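You operate a simulated robot arm through the tools that you are given. There is no shell and no other tool.

You run a simulated robot arm. Do the job below in one go: nothing can be reset, and whatever is moved stays where it is left.

## Task
Top up the tin that the block in the frame names, from the blue cup.
Fine: up to the tin's line; lid on again and the cup back. Set down upright: blue cup.

Only the result counts: the job must be done as asked and must still hold three seconds after the hand-in. Knocking over, shifting, dropping, spilling or breaking anything else fails it. A push-on lid holds only when it is set on centred and level and pressed home; a screw cap is set on level and turned clockwise until tight.

## Robot
A 6-joint arm with a four-finger gripper, fixed in place. Base frame: the origin is at the foot of the arm, x ahead of it, y to its left, z up. Lengths are in m, angles in degrees, forces in N, time in s.
Its first joint turns from -166.0 to 166.0 degrees. Payload 3.43 kg.
Tool frame: the origin (TCP) lies between the finger pads and is the grasp point; the fingertips stand 0.03 m ahead of it; z points along the fingers, y is the line along which they close. The gripper opens to 0.12 m. The gripper's body begins 0.085 m behind the TCP.
Orientation is that of the tool frame in the base frame, as a unit quaternion [w, x, y, z]. With the fingers straight down and closing along the base's y, the tool's x points along the base's -x, its y along +y and its z along -z.

## Interface
- The arm moves only by the tool step_arm. Its argument "moves" is a list that holds one entry, the list of rows, each a list of 7 numbers: the turn, a rotation vector about the base's x, y, z in degrees, then the shift along the base's x, y, z in m, then the finger opening in m, from 0 to 0.12. In form: [[[rx, ry, rz, x, y, z, hand], ...]]. A call has 1 to 20 rows; each row shifts and turns the commanded pose from where the row before left it. A row lasts 0.2 s, in which the tool goes at most 0.05 m and 8.6 degrees; a call with a longer step from one row to the next is refused whole, and so is a gripper value outside its range. A pose out of reach is approached as far as the arm can. The call stops where the force on the tool passes 40 N (or 10 N more than at its start, if that is more) or the arm is blocked; 0.2 s more then pass. Each finger halts on what it meets, pressing with about 27 N; the grip force reading is that of the motor and also rises with nothing between the fingers. The clock runs only during rows and for 0.2 s after the last one: add rows that do not move to give the fingers time. The reply holds the time, the measured pose of the TCP, the force on the tool along the base axes, the opening and the grip force, in the units named above and with some noise, with the torque about the TCP (base axes, N m) and any sound that the robot's microphone picked up.
- Cameras (640 x 400 px; columns grow to the right, rows downward): "scene" is fixed at [0.3995, 0.5002, 1.4998]; the picture's right is [0.26, 0.96, 0.00], its down [0.80, -0.22, -0.56] and it looks along [-0.54, 0.15, -0.83] (base axes); focal length 346 px, centre (320, 200). "wrist" rides on the gripper at [0.072, -0.017, -0.12] in the tool frame; the picture's right is [0.23, 0.97, 0.00], its down [-0.81, 0.19, -0.55] and it looks along [-0.54, 0.13, 0.83] (tool axes); focal length 275 px, centre (320, 200). There is no depth. A picture from a camera that has moved, and an enlarged one, comes with that camera's place and axes in the base frame and with its lens.
- capture(camera): a new picture of that camera. It takes no simulated time.
- inspect(camera, box): a new picture of the part [left, top, right, bottom] of that camera's present view, enlarged. It takes no simulated time.
- job_done(): hands the job in; it is judged then, once.

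Places have to be worked out from the pictures, the camera data and where the tool is seen. Open the gripper and draw the arm clear of the work before you hand the job in, unless the task says otherwise.

The tools are called after "Call:" as name(argument=value, ...) on one line, values as JSON. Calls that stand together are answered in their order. step_arm: Moves the arm, as the interface text tells. Its arguments: {"type":"object","properties":{"moves":{"type":"array","items":{"type":"array","items":{"type":"array","items":{"type":"number"}}}}},"required":["moves"]} The other tools are called the same way: capture (camera) takes a picture; inspect (camera, box) takes an enlarged picture of a part of a camera's view; job_done () hands the job in.

At the start:

```text
t: 0.0
eef_pos: [0.0756, 0.48, 1.0741]
orientation: [-0.001, 0.0, 1.0, 0.0]
ft_force: [0.5, 0.8, 0.6]
torque: [-0.02, 0.01, -0.01]
finger_gap: 0.1199
gripper_force: 0.0
```

scene: 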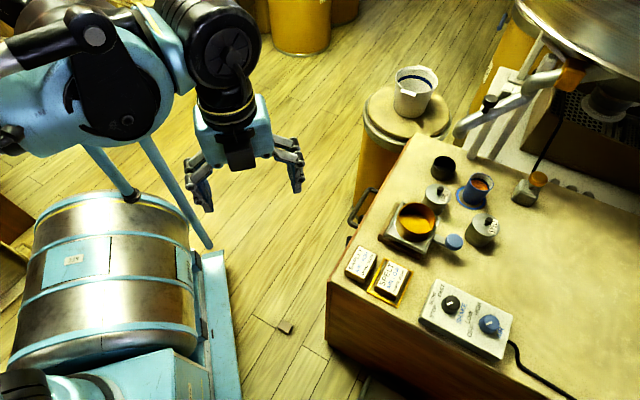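
wrist: 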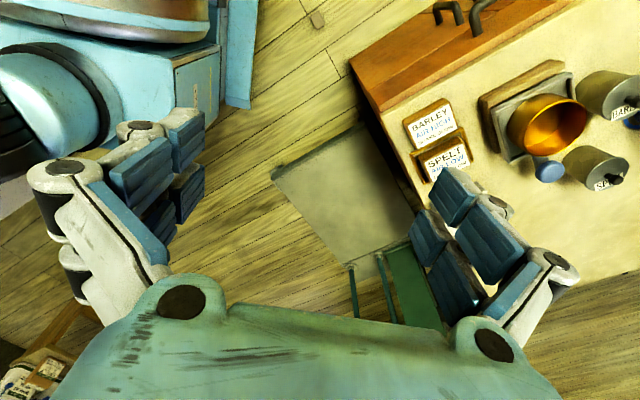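

I start by looking closely at the work area to read the blocks and identify the tins and cups.

Call:
inspect(camera="scene", box=[330, 130, 560, 274])

Call:
inspect(camera="scene", box=[330, 230, 530, 355])

Call:
inspect(camera="wrist", box=[380, 50, 640, 212])

```text
2.78 times, centred on (445, 202) of scene
camera zoom: at [0.3995, 0.5002, 1.4998], right [0.26, 0.96, 0.0], down [0.8, -0.22, -0.56], along [-0.54, 0.15, -0.83], focal length 962 px, centre (-27, 194)
```

zoom: 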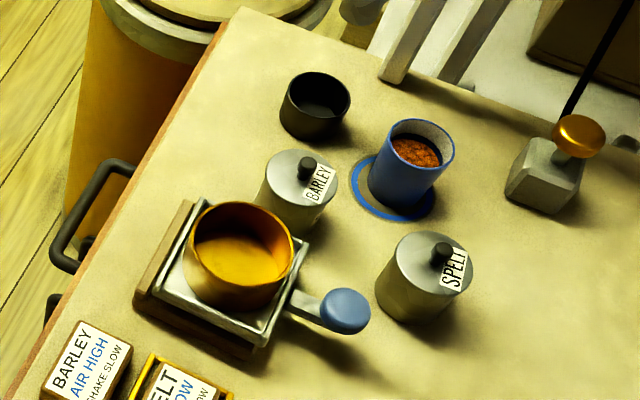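

```text
3.20 times, centred on (430, 292) of scene
camera zoom: at [0.3995, 0.5002, 1.4998], right [0.26, 0.96, 0.0], down [0.8, -0.22, -0.56], along [-0.54, 0.15, -0.83], focal length 1108 px, centre (-32, -96)
```

zoom: 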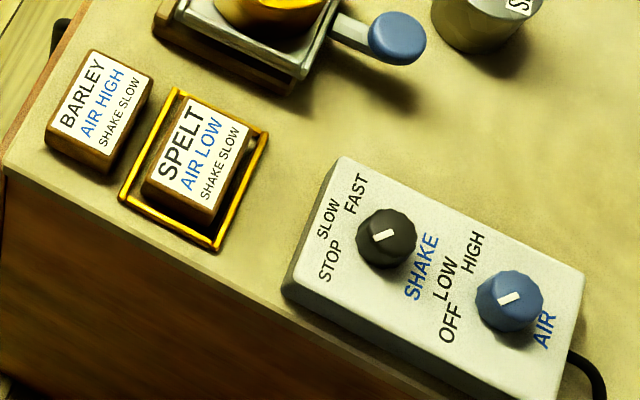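

```text
2.46 times, centred on (510, 131) of wrist
camera zoom: at [0.0037, 0.4637, 1.1954], right [-0.23, 0.97, 0.0], down [0.81, 0.19, 0.55], along [0.54, 0.13, -0.83], focal length 678 px, centre (-148, 370)
```

zoom: 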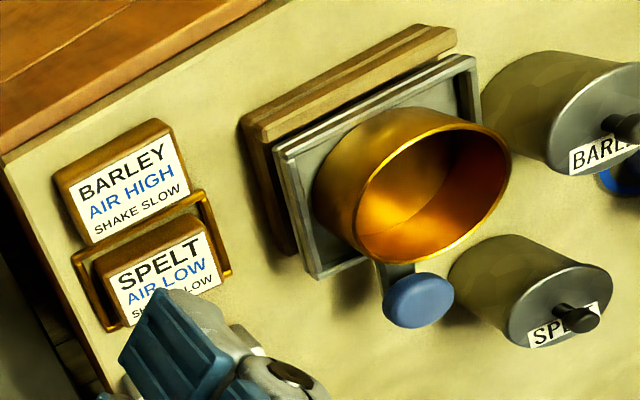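

The frame is around the SPELT block, so the spelt tin gets topped up. Its knob triangulates to about (0.106, 0.987, 0.804). I turn the tool 90° at height so that the wrist camera looks toward the table, and move it a little nearer.

Call:
step_arm(moves=[[[0, 0, 8.2, 0, 0.012, 0.01, 0.12], [0, 0, 8.2, 0, 0.012, 0.01, 0.12], [0, 0, 8.2, 0, 0.012, 0.01, 0.12], [0, 0, 8.2, 0, 0.012, 0.01, 0.12], [0, 0, 8.2, 0, 0.012, 0.01, 0.12], [0, 0, 8.2, 0, 0.012, 0.01, 0.12], [0, 0, 8.2, 0, 0.012, 0.01, 0.12], [0, 0, 8.2, 0, 0.012, 0.01, 0.12], [0, 0, 8.2, 0, 0.012, 0.01, 0.12], [0, 0, 8.2, 0, 0.012, 0.01, 0.12], [0, 0, 8, 0, 0, 0, 0.12], [0, 0, 0, 0, 0, 0, 0.12]]])

Call:
capture(camera="wrist")

Call:
capture(camera="scene")

```text
t: 2.6
eef_pos: [0.0622, 0.5999, 1.177]
orientation: [-0.004, 0.708, -0.706, -0.005]
ft_force: [-0.2, -0.7, -0.3]
torque: [0.0, 0.02, 0.01]
finger_gap: 0.1201
gripper_force: 0.0
```

```text
taken
camera wrist: at [0.0794, 0.5273, 1.2962], right [-0.97, -0.23, 0.0], down [-0.19, 0.8, 0.56], along [-0.13, 0.55, -0.83], focal length 275 px, centre (320, 200)
```

wrist: 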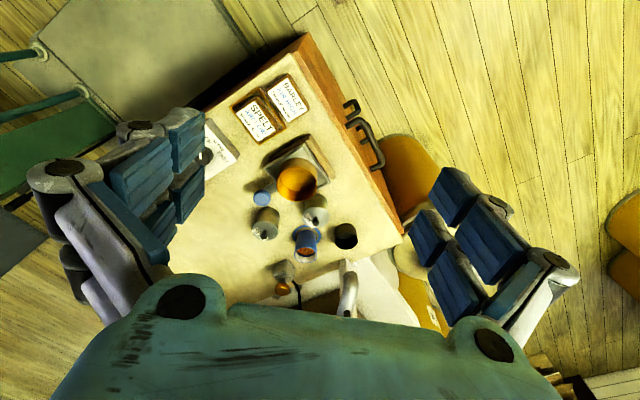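

```text
taken
```

scene: 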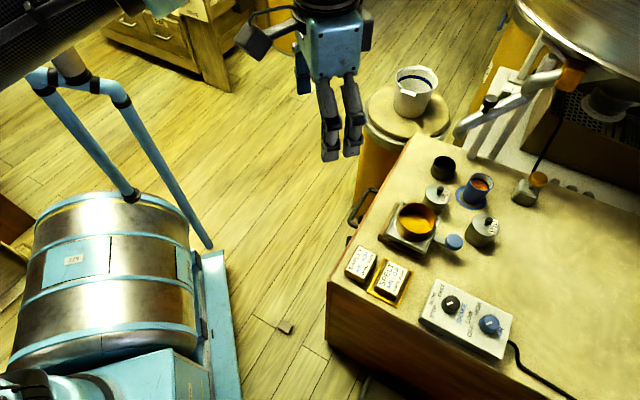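

The view now looks along +y over the work area. I zoom into it to locate objects, and check whether the pose has settled.

Call:
inspect(camera="wrist", box=[220, 120, 380, 220])

Call:
inspect(camera="wrist", box=[230, 170, 390, 300])

Call:
step_arm(moves=[[[0, 0, 0, 0, 0, 0, 0.12], [0, 0, 0, 0, 0, 0, 0.12]]])

```text
4.00 times, centred on (300, 170) of wrist
camera zoom: at [0.0794, 0.5273, 1.2962], right [-0.97, -0.23, 0.0], down [-0.19, 0.8, 0.56], along [-0.13, 0.55, -0.83], focal length 1101 px, centre (400, 320)
```

zoom: 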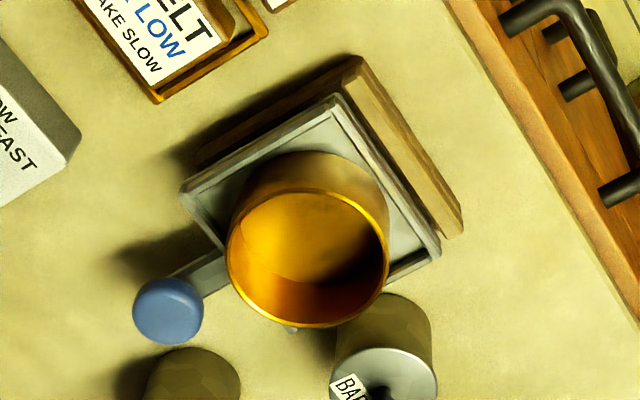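

```text
3.08 times, centred on (310, 235) of wrist
camera zoom: at [0.0794, 0.5273, 1.2962], right [-0.97, -0.23, 0.0], down [-0.19, 0.8, 0.56], along [-0.13, 0.55, -0.83], focal length 847 px, centre (351, 92)
```

zoom: 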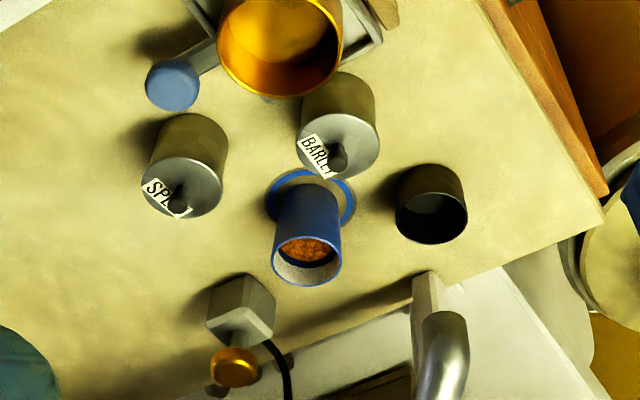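

```text
t: 3.2
eef_pos: [0.0638, 0.6001, 1.1759]
orientation: [-0.005, 0.707, -0.707, -0.005]
ft_force: [0.8, 0.2, 0.0]
torque: [-0.02, -0.01, -0.08]
finger_gap: 0.1201
gripper_force: 0.2
```

Knob of the spelt lid estimated at about (0.110, 0.984, 0.808), with the table surface near z≈0.72. I move closer and stay high to measure the tin, cup and coaster.

Call:
step_arm(moves=[[[0, 0, 0, 0.006, 0.035, -0.01, 0.12], [0, 0, 0, 0.006, 0.035, -0.01, 0.12], [0, 0, 0, 0.006, 0.035, -0.01, 0.12], [0, 0, 0, 0.006, 0.035, -0.01, 0.12], [0, 0, 0, 0.006, 0.035, -0.01, 0.12], [0, 0, 0, 0.006, 0.025, -0.01, 0.12], [0, 0, 0, 0, 0, 0, 0.12], [0, 0, 0, 0, 0, 0, 0.12]]])

Call:
capture(camera="wrist")

Call:
inspect(camera="wrist", box=[230, 120, 410, 232])

Call:
inspect(camera="scene", box=[410, 140, 538, 260])

```text
t: 5.0
eef_pos: [0.0999, 0.8035, 1.1137]
orientation: [0.004, -0.707, 0.707, 0.005]
ft_force: [0.3, 0.2, -0.8]
torque: [0.03, 0.0, -0.01]
finger_gap: 0.1201
gripper_force: 0.1
```

```text
taken
camera wrist: at [0.1165, 0.7296, 1.234], right [-0.97, -0.23, 0.0], down [-0.19, 0.8, 0.56], along [-0.13, 0.55, -0.83], focal length 275 px, centre (320, 200)
```

wrist: 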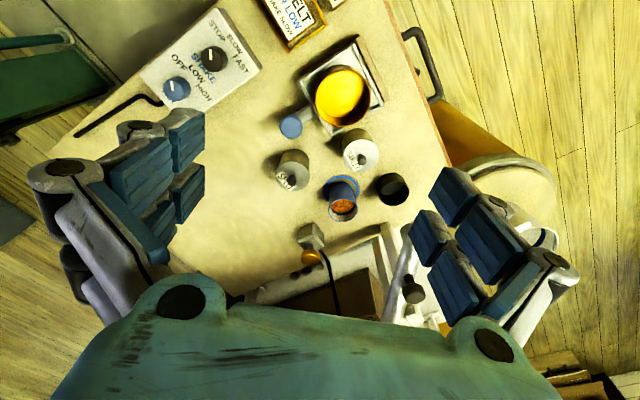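

```text
3.56 times, centred on (320, 176) of wrist
camera zoom: at [0.1165, 0.7296, 1.234], right [-0.97, -0.23, 0.0], down [-0.19, 0.8, 0.56], along [-0.13, 0.55, -0.83], focal length 979 px, centre (320, 285)
```

zoom: 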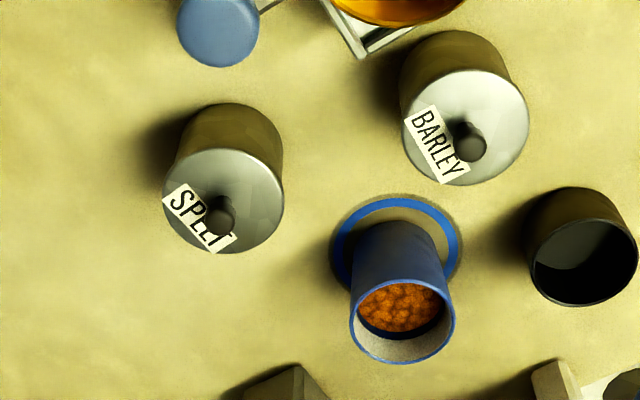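

```text
3.33 times, centred on (474, 200) of scene
camera zoom: at [0.3995, 0.5002, 1.4998], right [0.26, 0.96, 0.0], down [0.8, -0.22, -0.56], along [-0.54, 0.15, -0.83], focal length 1155 px, centre (-193, 200)
```

zoom: 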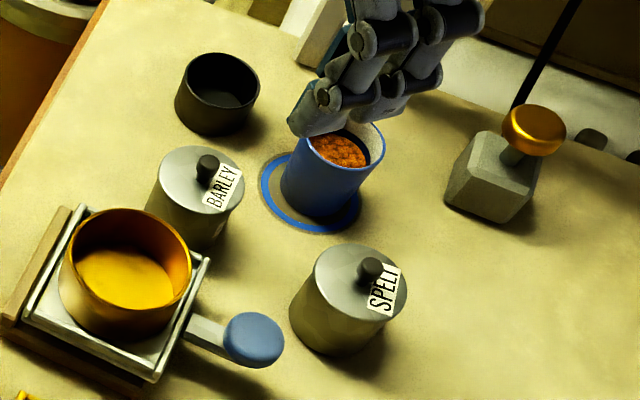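

Estimates so far: spelt tin at (0.109, 0.984), lid top z≈0.79, knob top ≈0.81. The blue cup is centred on its ring at (0.00, 1.028), rim z≈0.805, and the table is at z≈0.733. I look closer at the lid and cup before acting.

Call:
inspect(camera="scene", box=[462, 205, 502, 250])

Call:
inspect(camera="wrist", box=[270, 140, 316, 195])

Call:
inspect(camera="wrist", box=[310, 165, 370, 230])

```text
8.89 times, centred on (482, 228) of scene
camera zoom: at [0.3995, 0.5002, 1.4998], right [0.26, 0.96, 0.0], down [0.8, -0.22, -0.56], along [-0.54, 0.15, -0.83], focal length 3079 px, centre (-1120, -44)
```

zoom: 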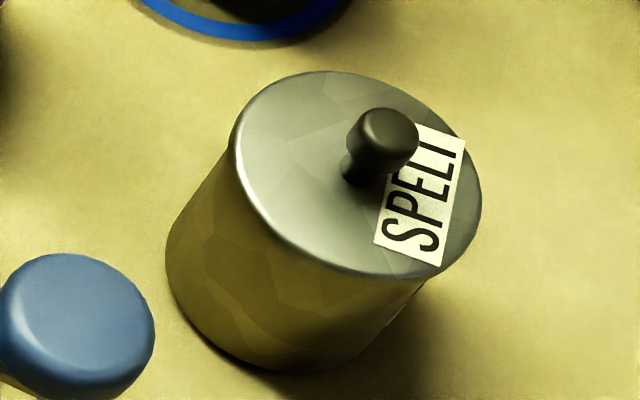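

```text
7.27 times, centred on (293, 168) of wrist
camera zoom: at [0.1165, 0.7296, 1.234], right [-0.97, -0.23, 0.0], down [-0.19, 0.8, 0.56], along [-0.13, 0.55, -0.83], focal length 2002 px, centre (516, 436)
```

zoom: 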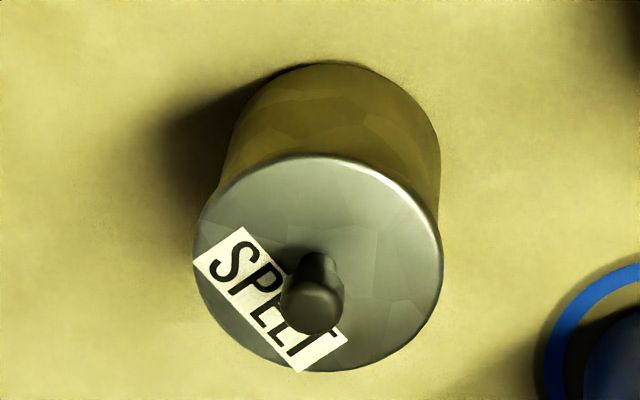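

```text
6.15 times, centred on (340, 198) of wrist
camera zoom: at [0.1165, 0.7296, 1.234], right [-0.97, -0.23, 0.0], down [-0.19, 0.8, 0.56], along [-0.13, 0.55, -0.83], focal length 1694 px, centre (197, 215)
```

zoom: 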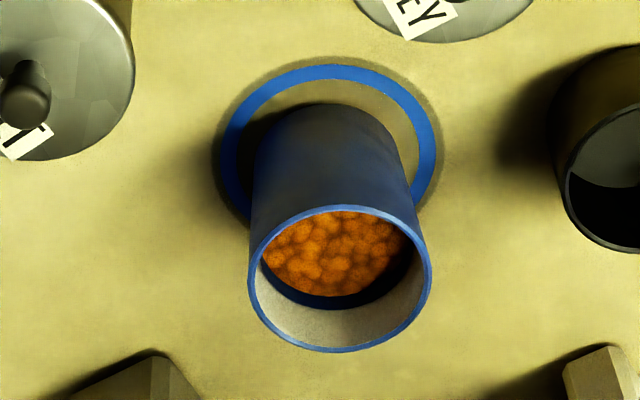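

The lid is a plain push-on type with a mushroom knob. I turn the tool 180° the other way so the wrist camera ends up on the outer/upper side. Then tilting the tool outward gives reach and a view down into the tin and cup.

Call:
step_arm(moves=[[[0, 0, -8.2, 0, -0.005, 0, 0.12], [0, 0, -8.2, 0, -0.005, 0, 0.12], [0, 0, -8.2, 0, -0.005, 0, 0.12], [0, 0, -8.2, 0, -0.005, 0, 0.12], [0, 0, -8.2, 0, -0.005, 0, 0.12], [0, 0, -8.2, 0, -0.005, 0, 0.12], [0, 0, -8.2, 0, -0.005, 0, 0.12], [0, 0, -8.2, 0, -0.005, 0, 0.12], [0, 0, -8.2, 0, -0.005, 0, 0.12], [0, 0, -8.2, 0, -0.005, 0, 0.12], [0, 0, -8, 0, 0, 0, 0.12], [0, 0, 0, 0, 0, 0, 0.12]]])

Call:
step_arm(moves=[[[0, 0, -8.2, 0, -0.005, 0, 0.12], [0, 0, -8.2, 0, -0.005, 0, 0.12], [0, 0, -8.2, 0, -0.005, 0, 0.12], [0, 0, -8.2, 0, -0.005, 0, 0.12], [0, 0, -8.2, 0, -0.005, 0, 0.12], [0, 0, -8.2, 0, -0.005, 0, 0.12], [0, 0, -8.2, 0, -0.005, 0, 0.12], [0, 0, -8.2, 0, -0.005, 0, 0.12], [0, 0, -8.2, 0, -0.005, 0, 0.12], [0, 0, -8.2, 0, -0.005, 0, 0.12], [0, 0, -8, 0, 0, 0, 0.12], [0, 0, 0, 0, 0, 0, 0.12]]])

Call:
capture(camera="scene")

Call:
capture(camera="wrist")

```text
t: 7.6
eef_pos: [0.0982, 0.7507, 1.1159]
orientation: [0.005, 0.002, 1.0, 0.001]
ft_force: [0.7, -0.3, 0.0]
torque: [0.0, 0.0, 0.02]
finger_gap: 0.1201
gripper_force: 0.0
```

```text
t: 10.2
eef_pos: [0.0991, 0.7077, 1.1161]
orientation: [0.004, 0.578, 0.816, -0.004]
ft_force: [0.2, 0.2, 0.1]
torque: [0.02, -0.04, -0.01]
finger_gap: 0.1202
gripper_force: 0.1
out of reach, approached as far as the arm can: row 9, 10, 11
```

```text
taken
```

scene: 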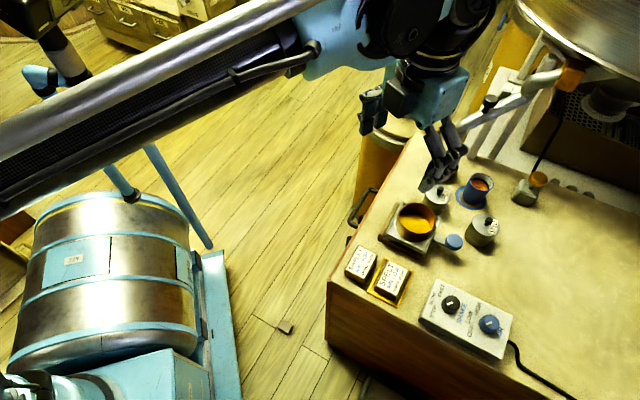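

```text
taken
camera wrist: at [0.0597, 0.77, 1.2356], right [0.84, 0.54, -0.01], down [0.45, -0.7, 0.56], along [0.3, -0.48, -0.83], focal length 275 px, centre (320, 200)
```

wrist: 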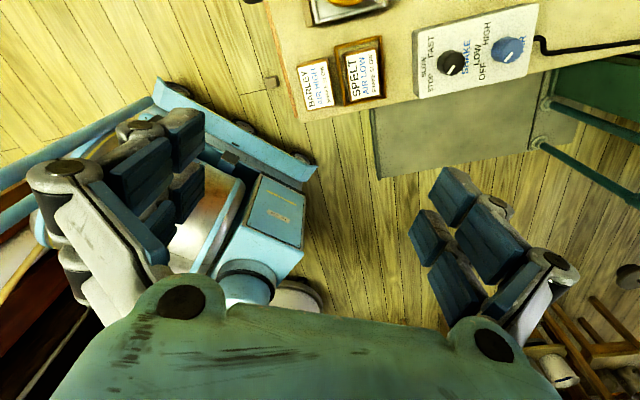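

The last joint hits its stop about 20° short of what I wanted. Pouring toward +x would push it further into that stop, so I unwind the other way round to reach nearly the same heading from the opposite side.

Call:
step_arm(moves=[[[0, 0, 8.5, 0, 0, 0, 0.12], [0, 0, 8.5, 0, 0, 0, 0.12], [0, 0, 8.5, 0, 0, 0, 0.12], [0, 0, 8.5, 0, 0, 0, 0.12], [0, 0, 8.5, 0, 0, 0, 0.12], [0, 0, 8.5, 0, 0, 0, 0.12], [0, 0, 8.5, 0, 0, 0, 0.12], [0, 0, 8.5, 0, 0, 0, 0.12], [0, 0, 8.5, 0, 0, 0, 0.12], [0, 0, 8.5, 0, 0, 0, 0.12], [0, 0, 8.5, 0, 0, 0, 0.12], [0, 0, 8.5, 0, 0, 0, 0.12], [0, 0, 8.5, 0, 0, 0, 0.12], [0, 0, 8.5, 0, 0, 0, 0.12], [0, 0, 8.5, 0, 0, 0, 0.12], [0, 0, 8.5, 0, 0, 0, 0.12], [0, 0, 8.5, 0, 0, 0, 0.12], [0, 0, 8.5, 0, 0, 0, 0.12], [0, 0, 8.5, 0, 0, 0, 0.12], [0, 0, 8.5, 0, 0, 0, 0.12]]])

Call:
step_arm(moves=[[[0, 0, 8.5, 0, 0, 0, 0.12], [0, 0, 8.5, 0, 0, 0, 0.12], [0, 0, 8.5, 0, 0, 0, 0.12], [0, 0, 8.5, 0, 0, 0, 0.12], [0, 0, 8.5, 0, 0, 0, 0.12], [0, 0, 8.5, 0, 0, 0, 0.12], [0, 0, 8.5, 0, 0, 0, 0.12], [0, 0, 8.5, 0, 0, 0, 0.12], [0, 0, 8.5, 0, 0, 0, 0.12], [0, 0, 8.5, 0, 0, 0, 0.12], [0, 0, 8.5, 0, 0, 0, 0.12], [0, 0, 8.5, 0, 0, 0, 0.12], [0, 0, 8.5, 0, 0, 0, 0.12], [0, 0, 8.5, 0, 0, 0, 0.12], [0, 0, 8.5, 0, 0, 0, 0.12], [0, 0, 8.5, 0, 0, 0, 0.12], [0, 0, 8.5, 0, 0, 0, 0.12], [0, 0, 8.5, 0, 0, 0, 0.12], [0, 0, 8.5, 0, 0, 0, 0.12], [0, 0, 0, 0, 0, 0, 0.12]]])

```text
t: 14.4
eef_pos: [0.0982, 0.7086, 1.1148]
orientation: [-0.004, 0.763, -0.647, -0.005]
ft_force: [0.0, -0.5, 0.0]
torque: [-0.01, 0.0, 0.01]
finger_gap: 0.1196
gripper_force: 0.2
```

```text
t: 18.6
eef_pos: [0.0979, 0.7094, 1.1155]
orientation: [0.004, 0.761, 0.649, -0.006]
ft_force: [-0.5, 0.1, 1.1]
torque: [-0.01, 0.04, 0.01]
finger_gap: 0.1203
gripper_force: 0.1
```

That worked without hitting a stop; the tool heading is now about 81°. I turn the last 9° and tilt the tool 30° outward.

Call:
step_arm(moves=[[[0, 0, 4.6, 0, 0, 0, 0.12], [0, 0, 4.5, 0, 0, 0, 0.12], [7.5, 0, 0, 0, 0.01, 0, 0.12], [7.5, 0, 0, 0, 0.01, 0, 0.12], [7.5, 0, 0, 0, 0.01, 0, 0.12], [7.5, 0, 0, 0, 0.01, 0, 0.12], [0, 0, 0, 0, 0, 0, 0.12], [0, 0, 0, 0, 0, 0, 0.12]]])

Call:
capture(camera="wrist")

Call:
capture(camera="scene")

```text
t: 20.4
eef_pos: [0.0989, 0.7476, 1.1165]
orientation: [-0.181, 0.685, 0.683, 0.178]
ft_force: [0.6, 0.3, -0.1]
torque: [0.02, 0.0, 0.01]
finger_gap: 0.1201
gripper_force: 0.0
```

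```text
taken
camera wrist: at [0.0818, 0.7511, 1.2568], right [0.97, 0.2, 0.11], down [0.19, -0.98, 0.08], along [0.12, -0.06, -0.99], focal length 275 px, centre (320, 200)
```

wrist: 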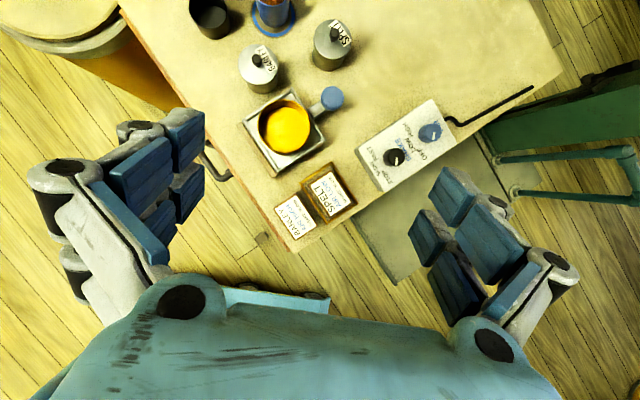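

```text
taken
```

scene: 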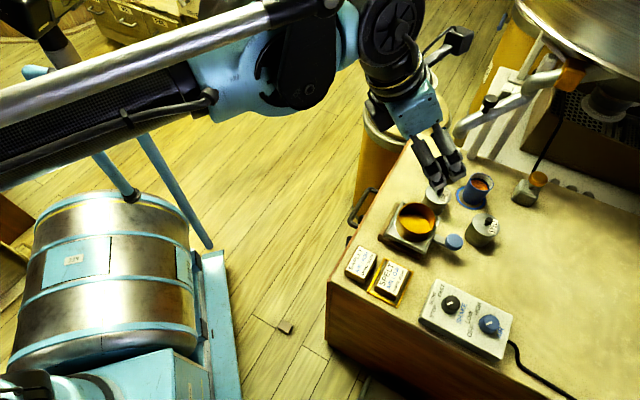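

The outward tilt works, with the camera on the upper side. Next I go to a pose above the lid knob with about 20° tilt and the fingers opened to 0.05, then check alignment.

Call:
step_arm(moves=[[[-1.2, 0, 0, 0.0012, 0.0285, -0.027, 0.05], [-1.2, 0, 0, 0.0012, 0.0285, -0.027, 0.05], [-1.2, 0, 0, 0.0012, 0.0285, -0.027, 0.05], [-1.2, 0, 0, 0.0012, 0.0285, -0.027, 0.05], [-1.2, 0, 0, 0.0012, 0.0285, -0.027, 0.05], [-1.2, 0, 0, 0.0012, 0.0285, -0.027, 0.05], [-1.2, 0, 0, 0.0012, 0.0285, -0.027, 0.05], [-1.2, 0, 0, 0.0012, 0.0285, -0.027, 0.05], [0, 0, 0, 0, 0, 0, 0.05], [0, 0, 0, 0, 0, 0, 0.05]]])

Call:
capture(camera="wrist")

Call:
inspect(camera="scene", box=[400, 130, 560, 260])

```text
t: 22.6
eef_pos: [0.1056, 0.9767, 0.902]
orientation: [-0.122, 0.697, 0.696, 0.12]
ft_force: [-0.4, -0.5, 0.7]
torque: [0.04, -0.02, 0.0]
finger_gap: 0.0502
gripper_force: 0.2
```

```text
taken
camera wrist: at [0.0896, 1.0022, 1.0388], right [0.97, 0.22, 0.07], down [0.19, -0.95, 0.25], along [0.12, -0.23, -0.97], focal length 275 px, centre (320, 200)
```

wrist: 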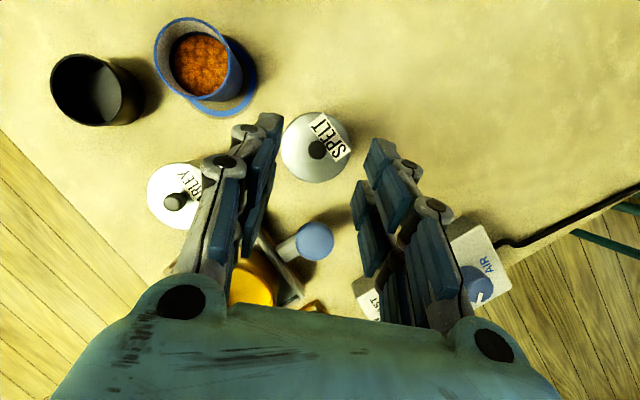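

```text
3.08 times, centred on (480, 195) of scene
camera zoom: at [0.3995, 0.5002, 1.4998], right [0.26, 0.96, 0.0], down [0.8, -0.22, -0.56], along [-0.54, 0.15, -0.83], focal length 1066 px, centre (-172, 215)
```

zoom: 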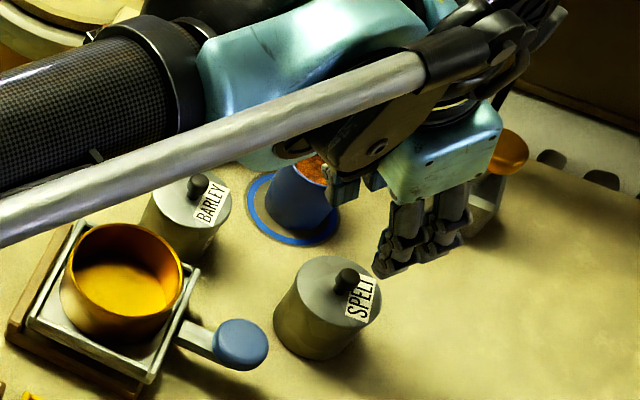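

The wrist view shows the knob between the fingers. I zoom in for an exact alignment reading.

Call:
inspect(camera="wrist", box=[220, 90, 420, 215])

Call:
inspect(camera="scene", box=[460, 190, 510, 240])

```text
3.20 times, centred on (320, 152) of wrist
camera zoom: at [0.0896, 1.0022, 1.0388], right [0.97, 0.22, 0.07], down [0.19, -0.95, 0.25], along [0.12, -0.23, -0.97], focal length 881 px, centre (320, 352)
```

zoom: 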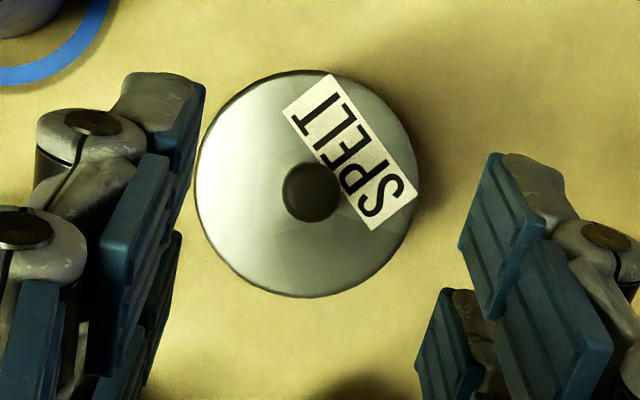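

```text
8.00 times, centred on (485, 215) of scene
camera zoom: at [0.3995, 0.5002, 1.4998], right [0.26, 0.96, 0.0], down [0.8, -0.22, -0.56], along [-0.54, 0.15, -0.83], focal length 2771 px, centre (-1000, 80)
```

zoom: 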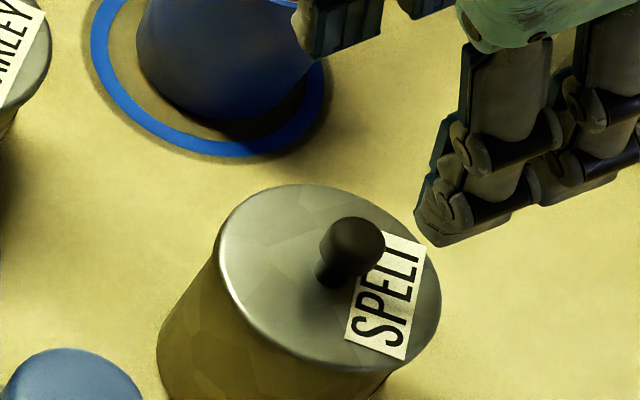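

I cross-check the fingertip position with the fixed camera before descending.

Call:
inspect(camera="scene", box=[470, 165, 540, 230])

Call:
inspect(camera="wrist", box=[160, 90, 480, 300])

```text
6.15 times, centred on (505, 198) of scene
camera zoom: at [0.3995, 0.5002, 1.4998], right [0.26, 0.96, 0.0], down [0.8, -0.22, -0.56], along [-0.54, 0.15, -0.83], focal length 2132 px, centre (-818, 215)
```

zoom: 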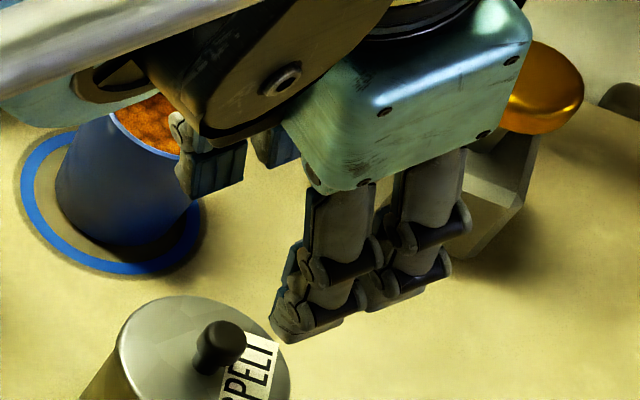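

```text
1.90 times, centred on (320, 195) of wrist
camera zoom: at [0.0896, 1.0022, 1.0388], right [0.97, 0.22, 0.07], down [0.19, -0.95, 0.25], along [0.12, -0.23, -0.97], focal length 524 px, centre (320, 210)
```

zoom: 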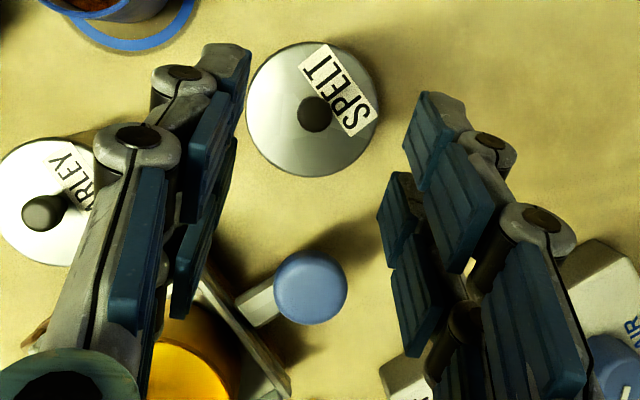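

Each side of the gripper shows two pad rows spread along tool x. A strong tilt would bring the lower row down onto the lid, so I reduce the tilt to about 5° and see whether the reach allows it.

Call:
step_arm(moves=[[[-5, 0, 0, 0, 0, 0, 0.05], [-5, 0, 0, 0, 0, 0, 0.05], [-4.7, 0, 0, 0, 0, 0, 0.05], [0, 0, 0, 0, 0, 0, 0.05], [0, 0, 0, 0, 0, 0, 0.05]]])

Call:
inspect(camera="wrist", box=[160, 40, 480, 240])

Call:
inspect(camera="scene", box=[440, 150, 540, 240])

```text
t: 23.8
eef_pos: [0.1078, 0.9756, 0.9]
orientation: [-0.032, 0.707, 0.705, 0.03]
ft_force: [-0.9, 0.1, 0.4]
torque: [-0.03, 0.02, -0.02]
finger_gap: 0.0502
gripper_force: 0.1
```

```text
2.00 times, centred on (320, 140) of wrist
camera zoom: at [0.0908, 1.0361, 1.0264], right [0.97, 0.23, 0.02], down [0.19, -0.86, 0.48], along [0.12, -0.46, -0.88], focal length 551 px, centre (320, 320)
```

zoom: 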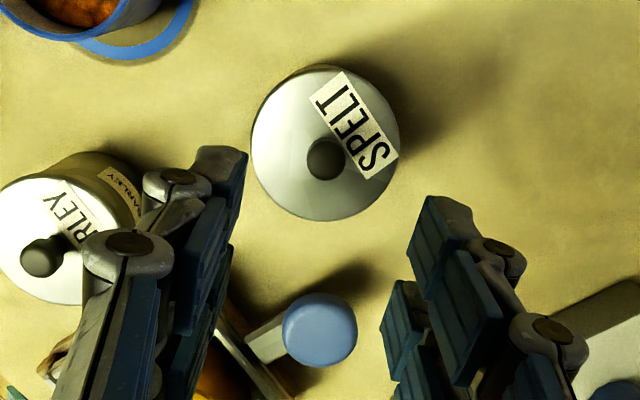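

```text
4.44 times, centred on (490, 195) of scene
camera zoom: at [0.3995, 0.5002, 1.4998], right [0.26, 0.96, 0.0], down [0.8, -0.22, -0.56], along [-0.54, 0.15, -0.83], focal length 1540 px, centre (-436, 222)
```

zoom: 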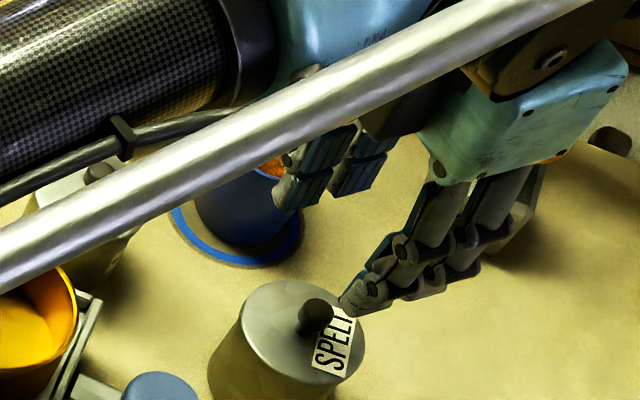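

The reach is fine with 5° tilt. The wrist camera puts the knob at y≈0.991 and the fixed camera at 0.984, so I take 0.988. I descend to just above the knob and compare the pads with it directly.

Call:
step_arm(moves=[[[0, 0, 0, 0.0005, 0.006, -0.025, 0.05], [0, 0, 0, 0, 0.005, -0.025, 0.05], [0, 0, 0, 0, 0, 0, 0.05], [0, 0, 0, 0, 0, 0, 0.05]]])

Call:
inspect(camera="wrist", box=[200, 80, 440, 230])

Call:
inspect(camera="scene", box=[455, 190, 525, 240])

```text
t: 24.8
eef_pos: [0.1089, 0.9877, 0.8478]
orientation: [-0.032, 0.707, 0.706, 0.029]
ft_force: [0.1, -0.5, -0.3]
torque: [0.01, 0.02, 0.0]
finger_gap: 0.05
gripper_force: 0.0
```

```text
2.67 times, centred on (320, 155) of wrist
camera zoom: at [0.0924, 1.048, 0.9748], right [0.97, 0.23, 0.02], down [0.19, -0.86, 0.48], along [0.12, -0.46, -0.88], focal length 734 px, centre (320, 320)
```

zoom: 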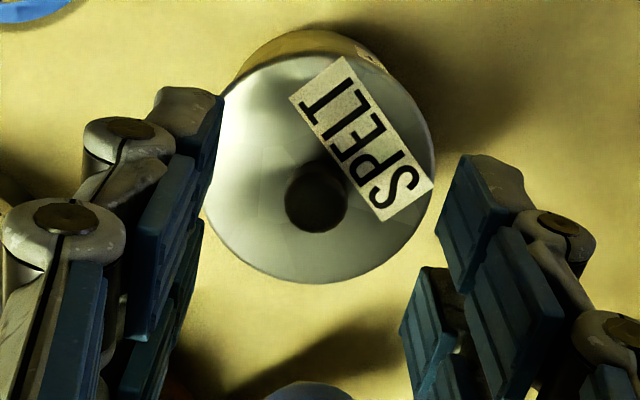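

```text
8.00 times, centred on (490, 215) of scene
camera zoom: at [0.3995, 0.5002, 1.4998], right [0.26, 0.96, 0.0], down [0.8, -0.22, -0.56], along [-0.54, 0.15, -0.83], focal length 2771 px, centre (-1040, 80)
```

zoom: 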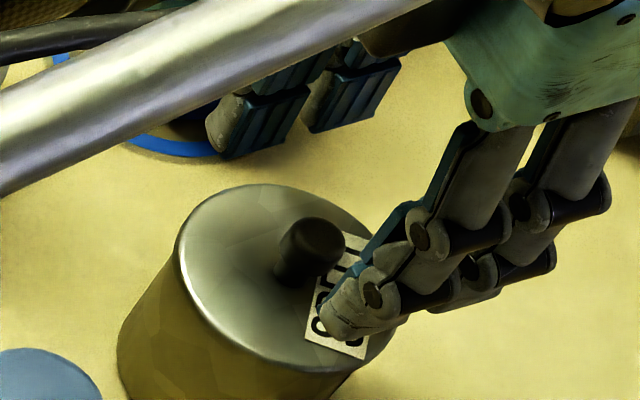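

The tip geometry agrees with the wrist camera. Combining heights, the knob top is at about (0.1077, 0.990, 0.803). I descend the next 2 cm with small corrections and look.

Call:
step_arm(moves=[[[0, 0, 0, -0.001, 0.0015, -0.01, 0.05], [0, 0, 0, 0, 0, -0.01, 0.05], [0, 0, 0, 0, 0, 0, 0.05], [0, 0, 0, 0, 0, 0, 0.05]]])

Call:
inspect(camera="wrist", box=[200, 80, 440, 230])

Call:
inspect(camera="scene", box=[455, 195, 515, 245])

```text
t: 25.8
eef_pos: [0.1069, 0.9894, 0.8287]
orientation: [-0.032, 0.707, 0.706, 0.029]
ft_force: [0.4, 0.4, 0.1]
torque: [0.0, -0.01, -0.05]
finger_gap: 0.0498
gripper_force: 0.0
```

```text
2.67 times, centred on (320, 155) of wrist
camera zoom: at [0.0897, 1.0489, 0.9555], right [0.97, 0.23, 0.02], down [0.19, -0.86, 0.48], along [0.12, -0.46, -0.88], focal length 734 px, centre (320, 320)
```

zoom: 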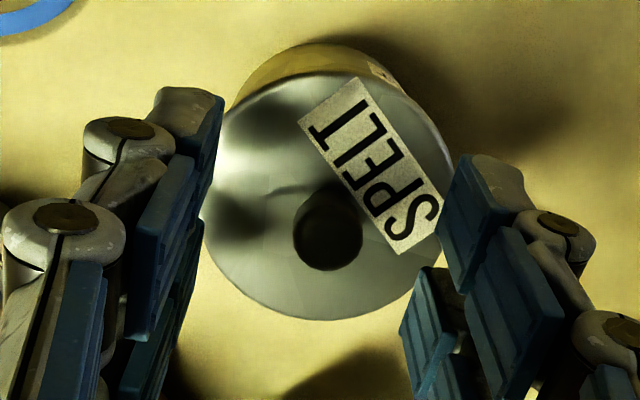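

```text
8.00 times, centred on (485, 220) of scene
camera zoom: at [0.3995, 0.5002, 1.4998], right [0.26, 0.96, 0.0], down [0.8, -0.22, -0.56], along [-0.54, 0.15, -0.83], focal length 2771 px, centre (-1000, 40)
```

zoom: 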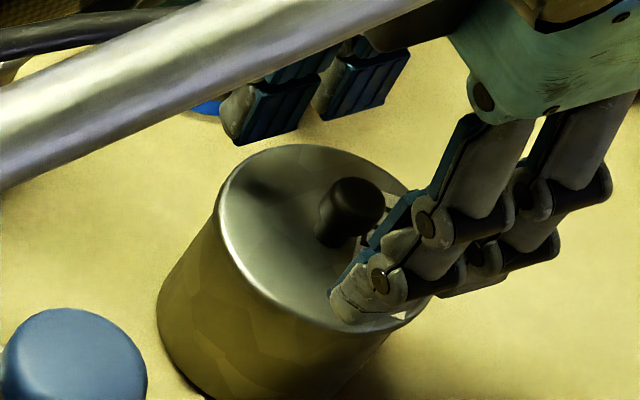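

The knob sits almost exactly between the pads and needs +1.5 mm in x. I lower 9 mm more and close gently on the knob.

Call:
step_arm(moves=[[[0, 0, 0, 0.0015, 0, -0.005, 0.05], [0, 0, 0, 0, 0, -0.004, 0.05], [0, 0, 0, 0, 0, 0, 0.05], [0, 0, 0, 0, 0, 0, 0.04], [0, 0, 0, 0, 0, 0, 0.03], [0, 0, 0, 0, 0, 0, 0.022], [0, 0, 0, 0, 0, 0, 0.018], [0, 0, 0, 0, 0, 0, 0.018]]])

Call:
inspect(camera="wrist", box=[200, 80, 440, 230])

Call:
inspect(camera="scene", box=[455, 195, 515, 245])

```text
t: 27.6
eef_pos: [0.1087, 0.9876, 0.8191]
orientation: [-0.032, 0.707, 0.706, 0.03]
ft_force: [-1.3, 0.0, 0.0]
torque: [-0.03, 0.03, 0.03]
finger_gap: 0.018
gripper_force: 0.0
```

```text
2.67 times, centred on (320, 155) of wrist
camera zoom: at [0.0925, 1.0487, 0.9466], right [0.97, 0.23, 0.02], down [0.19, -0.86, 0.48], along [0.12, -0.46, -0.88], focal length 734 px, centre (320, 320)
```

zoom: 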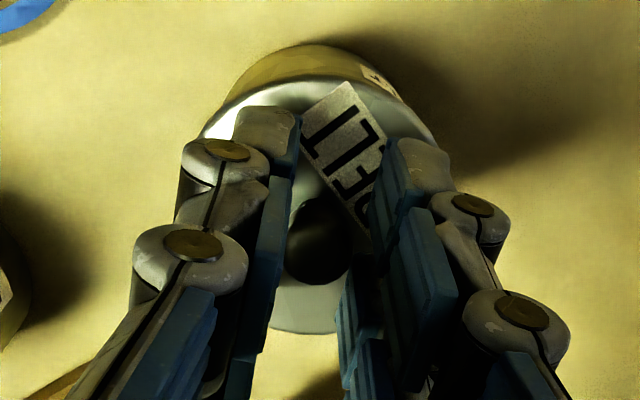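

```text
8.00 times, centred on (485, 220) of scene
camera zoom: at [0.3995, 0.5002, 1.4998], right [0.26, 0.96, 0.0], down [0.8, -0.22, -0.56], along [-0.54, 0.15, -0.83], focal length 2771 px, centre (-1000, 40)
```

zoom: 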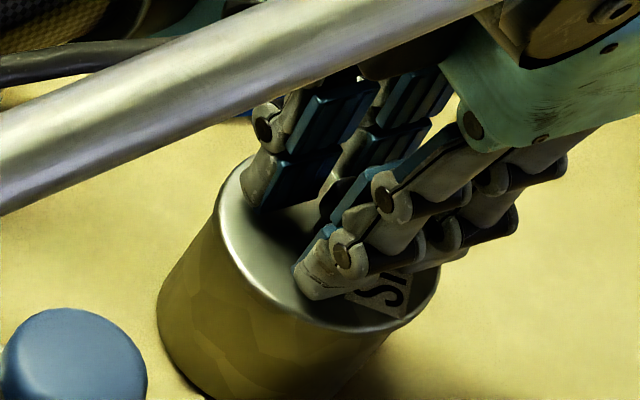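

The knob is centred in the open pads. I close fully onto it.

Call:
step_arm(moves=[[[0, 0, 0, 0, 0, 0, 0.014], [0, 0, 0, 0, 0, 0, 0.01], [0, 0, 0, 0, 0, 0, 0.005], [0, 0, 0, 0, 0, 0, 0.0], [0, 0, 0, 0, 0, 0, 0.0]]])

Call:
inspect(camera="wrist", box=[200, 80, 440, 230])

```text
t: 28.8
eef_pos: [0.1094, 0.988, 0.8207]
orientation: [-0.032, 0.707, 0.706, 0.029]
ft_force: [0.0, 0.3, -0.1]
torque: [-0.01, 0.01, 0.02]
finger_gap: 0.0121
gripper_force: 26.9
heard: snap
```

```text
2.67 times, centred on (320, 155) of wrist
camera zoom: at [0.0925, 1.0488, 0.9465], right [0.97, 0.23, 0.02], down [0.19, -0.86, 0.48], along [0.12, -0.46, -0.88], focal length 734 px, centre (320, 320)
```

zoom: 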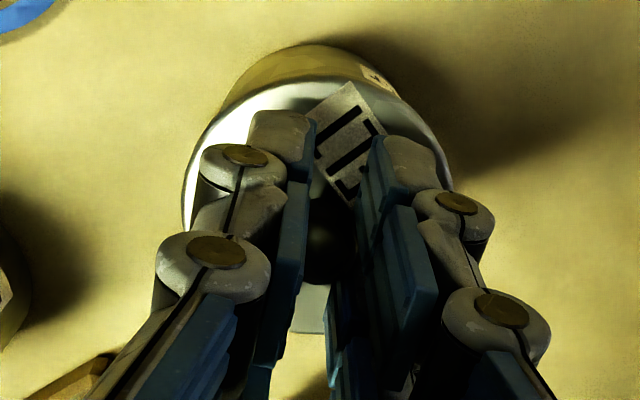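

A grip of 26.9 N at a 12 mm gap and a "snap" (the lid likely let go). I lift slowly straight up and watch the forces.

Call:
step_arm(moves=[[[0, 0, 0, 0, 0, 0.003, 0.0], [0, 0, 0, 0, 0, 0.004, 0.0], [0, 0, 0, 0, 0, 0, 0.0]]])

Call:
inspect(camera="scene", box=[455, 195, 515, 245])

Call:
inspect(camera="wrist", box=[200, 80, 440, 230])

```text
t: 29.6
eef_pos: [0.1092, 0.9881, 0.8264]
orientation: [-0.032, 0.707, 0.706, 0.03]
ft_force: [-0.5, -0.4, 0.0]
torque: [-0.02, -0.01, -0.03]
finger_gap: 0.0119
gripper_force: 27.1
```

```text
8.00 times, centred on (485, 220) of scene
camera zoom: at [0.3995, 0.5002, 1.4998], right [0.26, 0.96, 0.0], down [0.8, -0.22, -0.56], along [-0.54, 0.15, -0.83], focal length 2771 px, centre (-1000, 40)
```

zoom: 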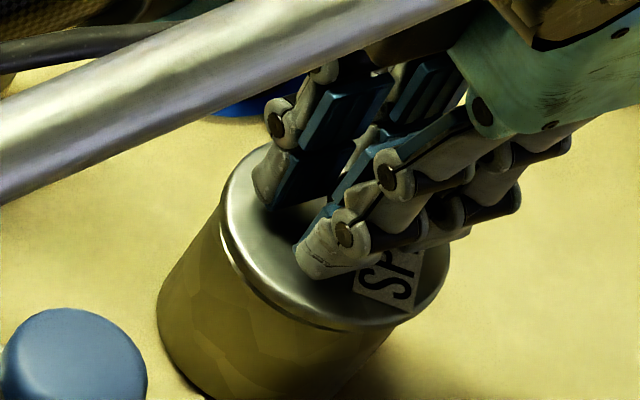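

```text
2.67 times, centred on (320, 155) of wrist
camera zoom: at [0.0925, 1.0479, 0.9533], right [0.97, 0.23, 0.02], down [0.19, -0.86, 0.48], along [0.12, -0.46, -0.88], focal length 734 px, centre (320, 320)
```

zoom: 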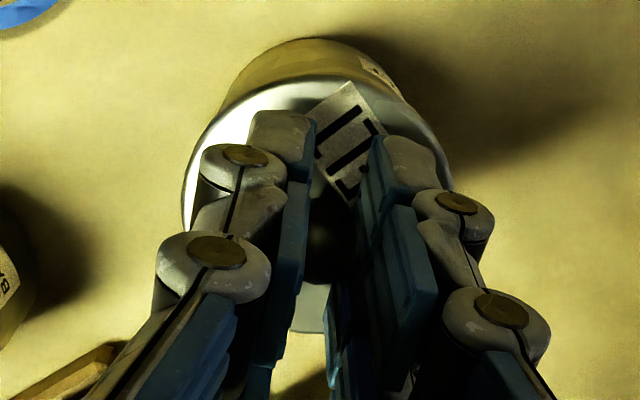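

The lid is separating from the tin, which stays put. I lift it higher and look into the tin.

Call:
step_arm(moves=[[[0, 0, 0, 0, 0, 0.01, 0.0], [0, 0, 0, 0, 0, 0.02, 0.0], [0, 0, 0, 0, 0, 0.03, 0.0], [0, 0, 0, 0, 0, 0.03, 0.0], [0, 0, 0, 0, 0, 0, 0.0]]])

Call:
inspect(camera="scene", box=[455, 180, 535, 245])

Call:
capture(camera="wrist")

```text
t: 30.8
eef_pos: [0.1084, 0.9855, 0.9192]
orientation: [-0.033, 0.706, 0.707, 0.031]
ft_force: [0.1, -0.7, -0.5]
torque: [0.0, -0.01, 0.0]
finger_gap: 0.0
gripper_force: 27.2
```

```text
6.15 times, centred on (495, 212) of scene
camera zoom: at [0.3995, 0.5002, 1.4998], right [0.26, 0.96, 0.0], down [0.8, -0.22, -0.56], along [-0.54, 0.15, -0.83], focal length 2132 px, centre (-757, 123)
```

zoom: 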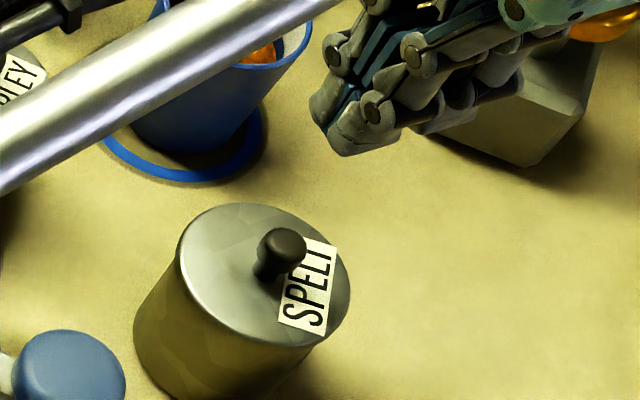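

```text
taken
camera wrist: at [0.0918, 1.045, 1.0452], right [0.97, 0.23, 0.02], down [0.19, -0.86, 0.48], along [0.12, -0.46, -0.88], focal length 275 px, centre (320, 200)
```

wrist: 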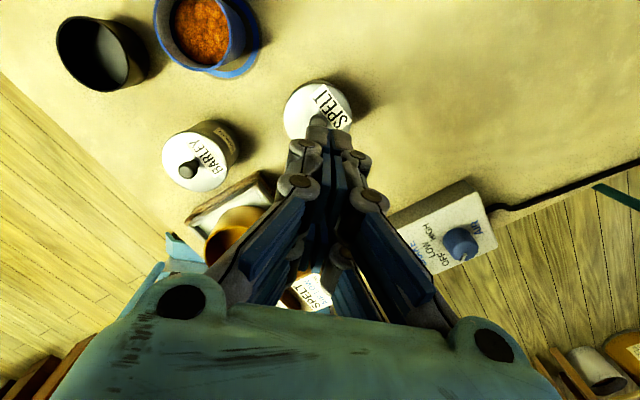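

The knob slipped out on the faster lift and the lid fell back onto the tin, apparently in place; I had gripped too high on the rounded head. I will grip lower, around the neck, after checking the lid and tin from the wrist camera.

Call:
step_arm(moves=[[[-2, 0, 0, 0, 0, 0, 0.04], [-2, 0, 0, 0, 0, 0, 0.04], [0, 0, 0, 0, 0, 0, 0.04], [0, 0, 0, 0, 0, 0, 0.04]]])

Call:
inspect(camera="wrist", box=[220, 50, 420, 175])

Call:
inspect(camera="scene", box=[462, 205, 502, 250])

```text
t: 31.8
eef_pos: [0.1104, 0.9702, 0.9102]
orientation: [-0.007, 0.707, 0.707, 0.005]
ft_force: [-0.8, 0.4, 0.1]
torque: [-0.03, -0.01, 0.0]
finger_gap: 0.0402
gripper_force: 0.1
out of reach, approached as far as the arm can: row 2
```

```text
3.20 times, centred on (320, 112) of wrist
camera zoom: at [0.0948, 1.0384, 1.0327], right [0.97, 0.23, 0.0], down [0.19, -0.82, 0.54], along [0.12, -0.52, -0.84], focal length 881 px, centre (320, 480)
```

zoom: 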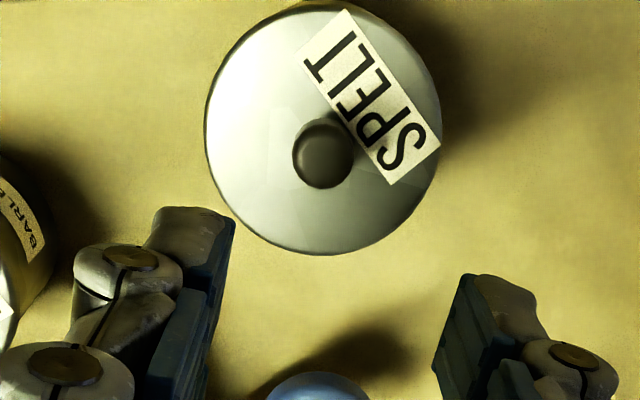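

```text
8.89 times, centred on (482, 228) of scene
camera zoom: at [0.3995, 0.5002, 1.4998], right [0.26, 0.96, 0.0], down [0.8, -0.22, -0.56], along [-0.54, 0.15, -0.83], focal length 3079 px, centre (-1120, -44)
```

zoom: 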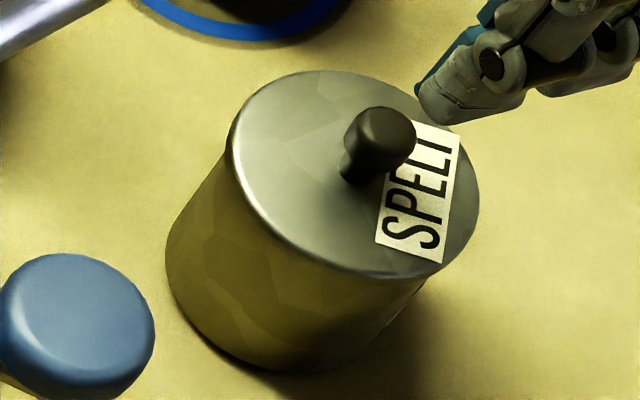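

The lid is back in place (shifted only ~1 mm) and the tin is unmoved. I restore a ~6° tilt and come down around the knob again.

Call:
step_arm(moves=[[[2, 0, 0, -0.0005, 0.006, -0.01, 0.035], [2, 0, 0, -0.0005, 0.006, -0.015, 0.035], [2, 0, 0, -0.0005, 0.0055, -0.015, 0.035], [0, 0, 0, 0, 0, -0.02, 0.035], [0, 0, 0, 0, 0, -0.015, 0.035], [0, 0, 0, 0, 0, 0, 0.035], [0, 0, 0, 0, 0, 0, 0.035]]])

Call:
inspect(camera="wrist", box=[200, 80, 440, 230])

Call:
inspect(camera="scene", box=[462, 205, 502, 250])

```text
t: 33.4
eef_pos: [0.1101, 0.9881, 0.8364]
orientation: [-0.044, 0.706, 0.705, 0.043]
ft_force: [0.7, -0.3, -0.2]
torque: [0.01, -0.02, -0.03]
finger_gap: 0.0349
gripper_force: 0.0
```

```text
2.67 times, centred on (320, 155) of wrist
camera zoom: at [0.094, 1.0438, 0.9647], right [0.97, 0.23, 0.03], down [0.19, -0.87, 0.45], along [0.12, -0.43, -0.89], focal length 734 px, centre (320, 320)
```

zoom: 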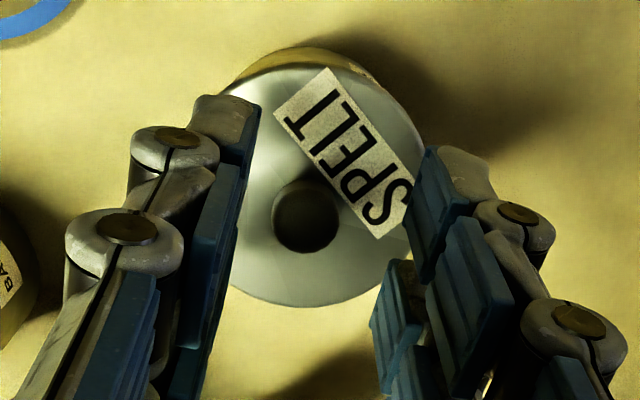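

```text
8.89 times, centred on (482, 228) of scene
camera zoom: at [0.3995, 0.5002, 1.4998], right [0.26, 0.96, 0.0], down [0.8, -0.22, -0.56], along [-0.54, 0.15, -0.83], focal length 3079 px, centre (-1120, -44)
```

zoom: 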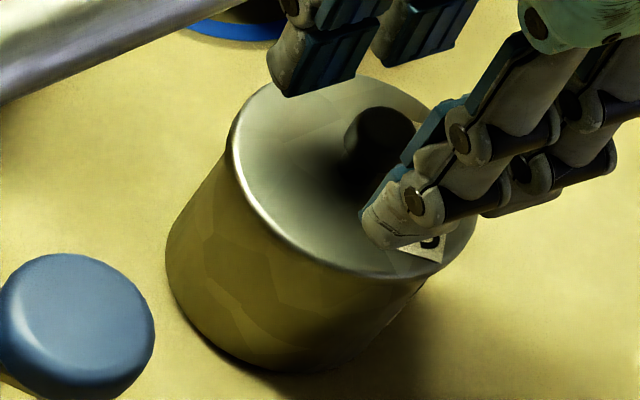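

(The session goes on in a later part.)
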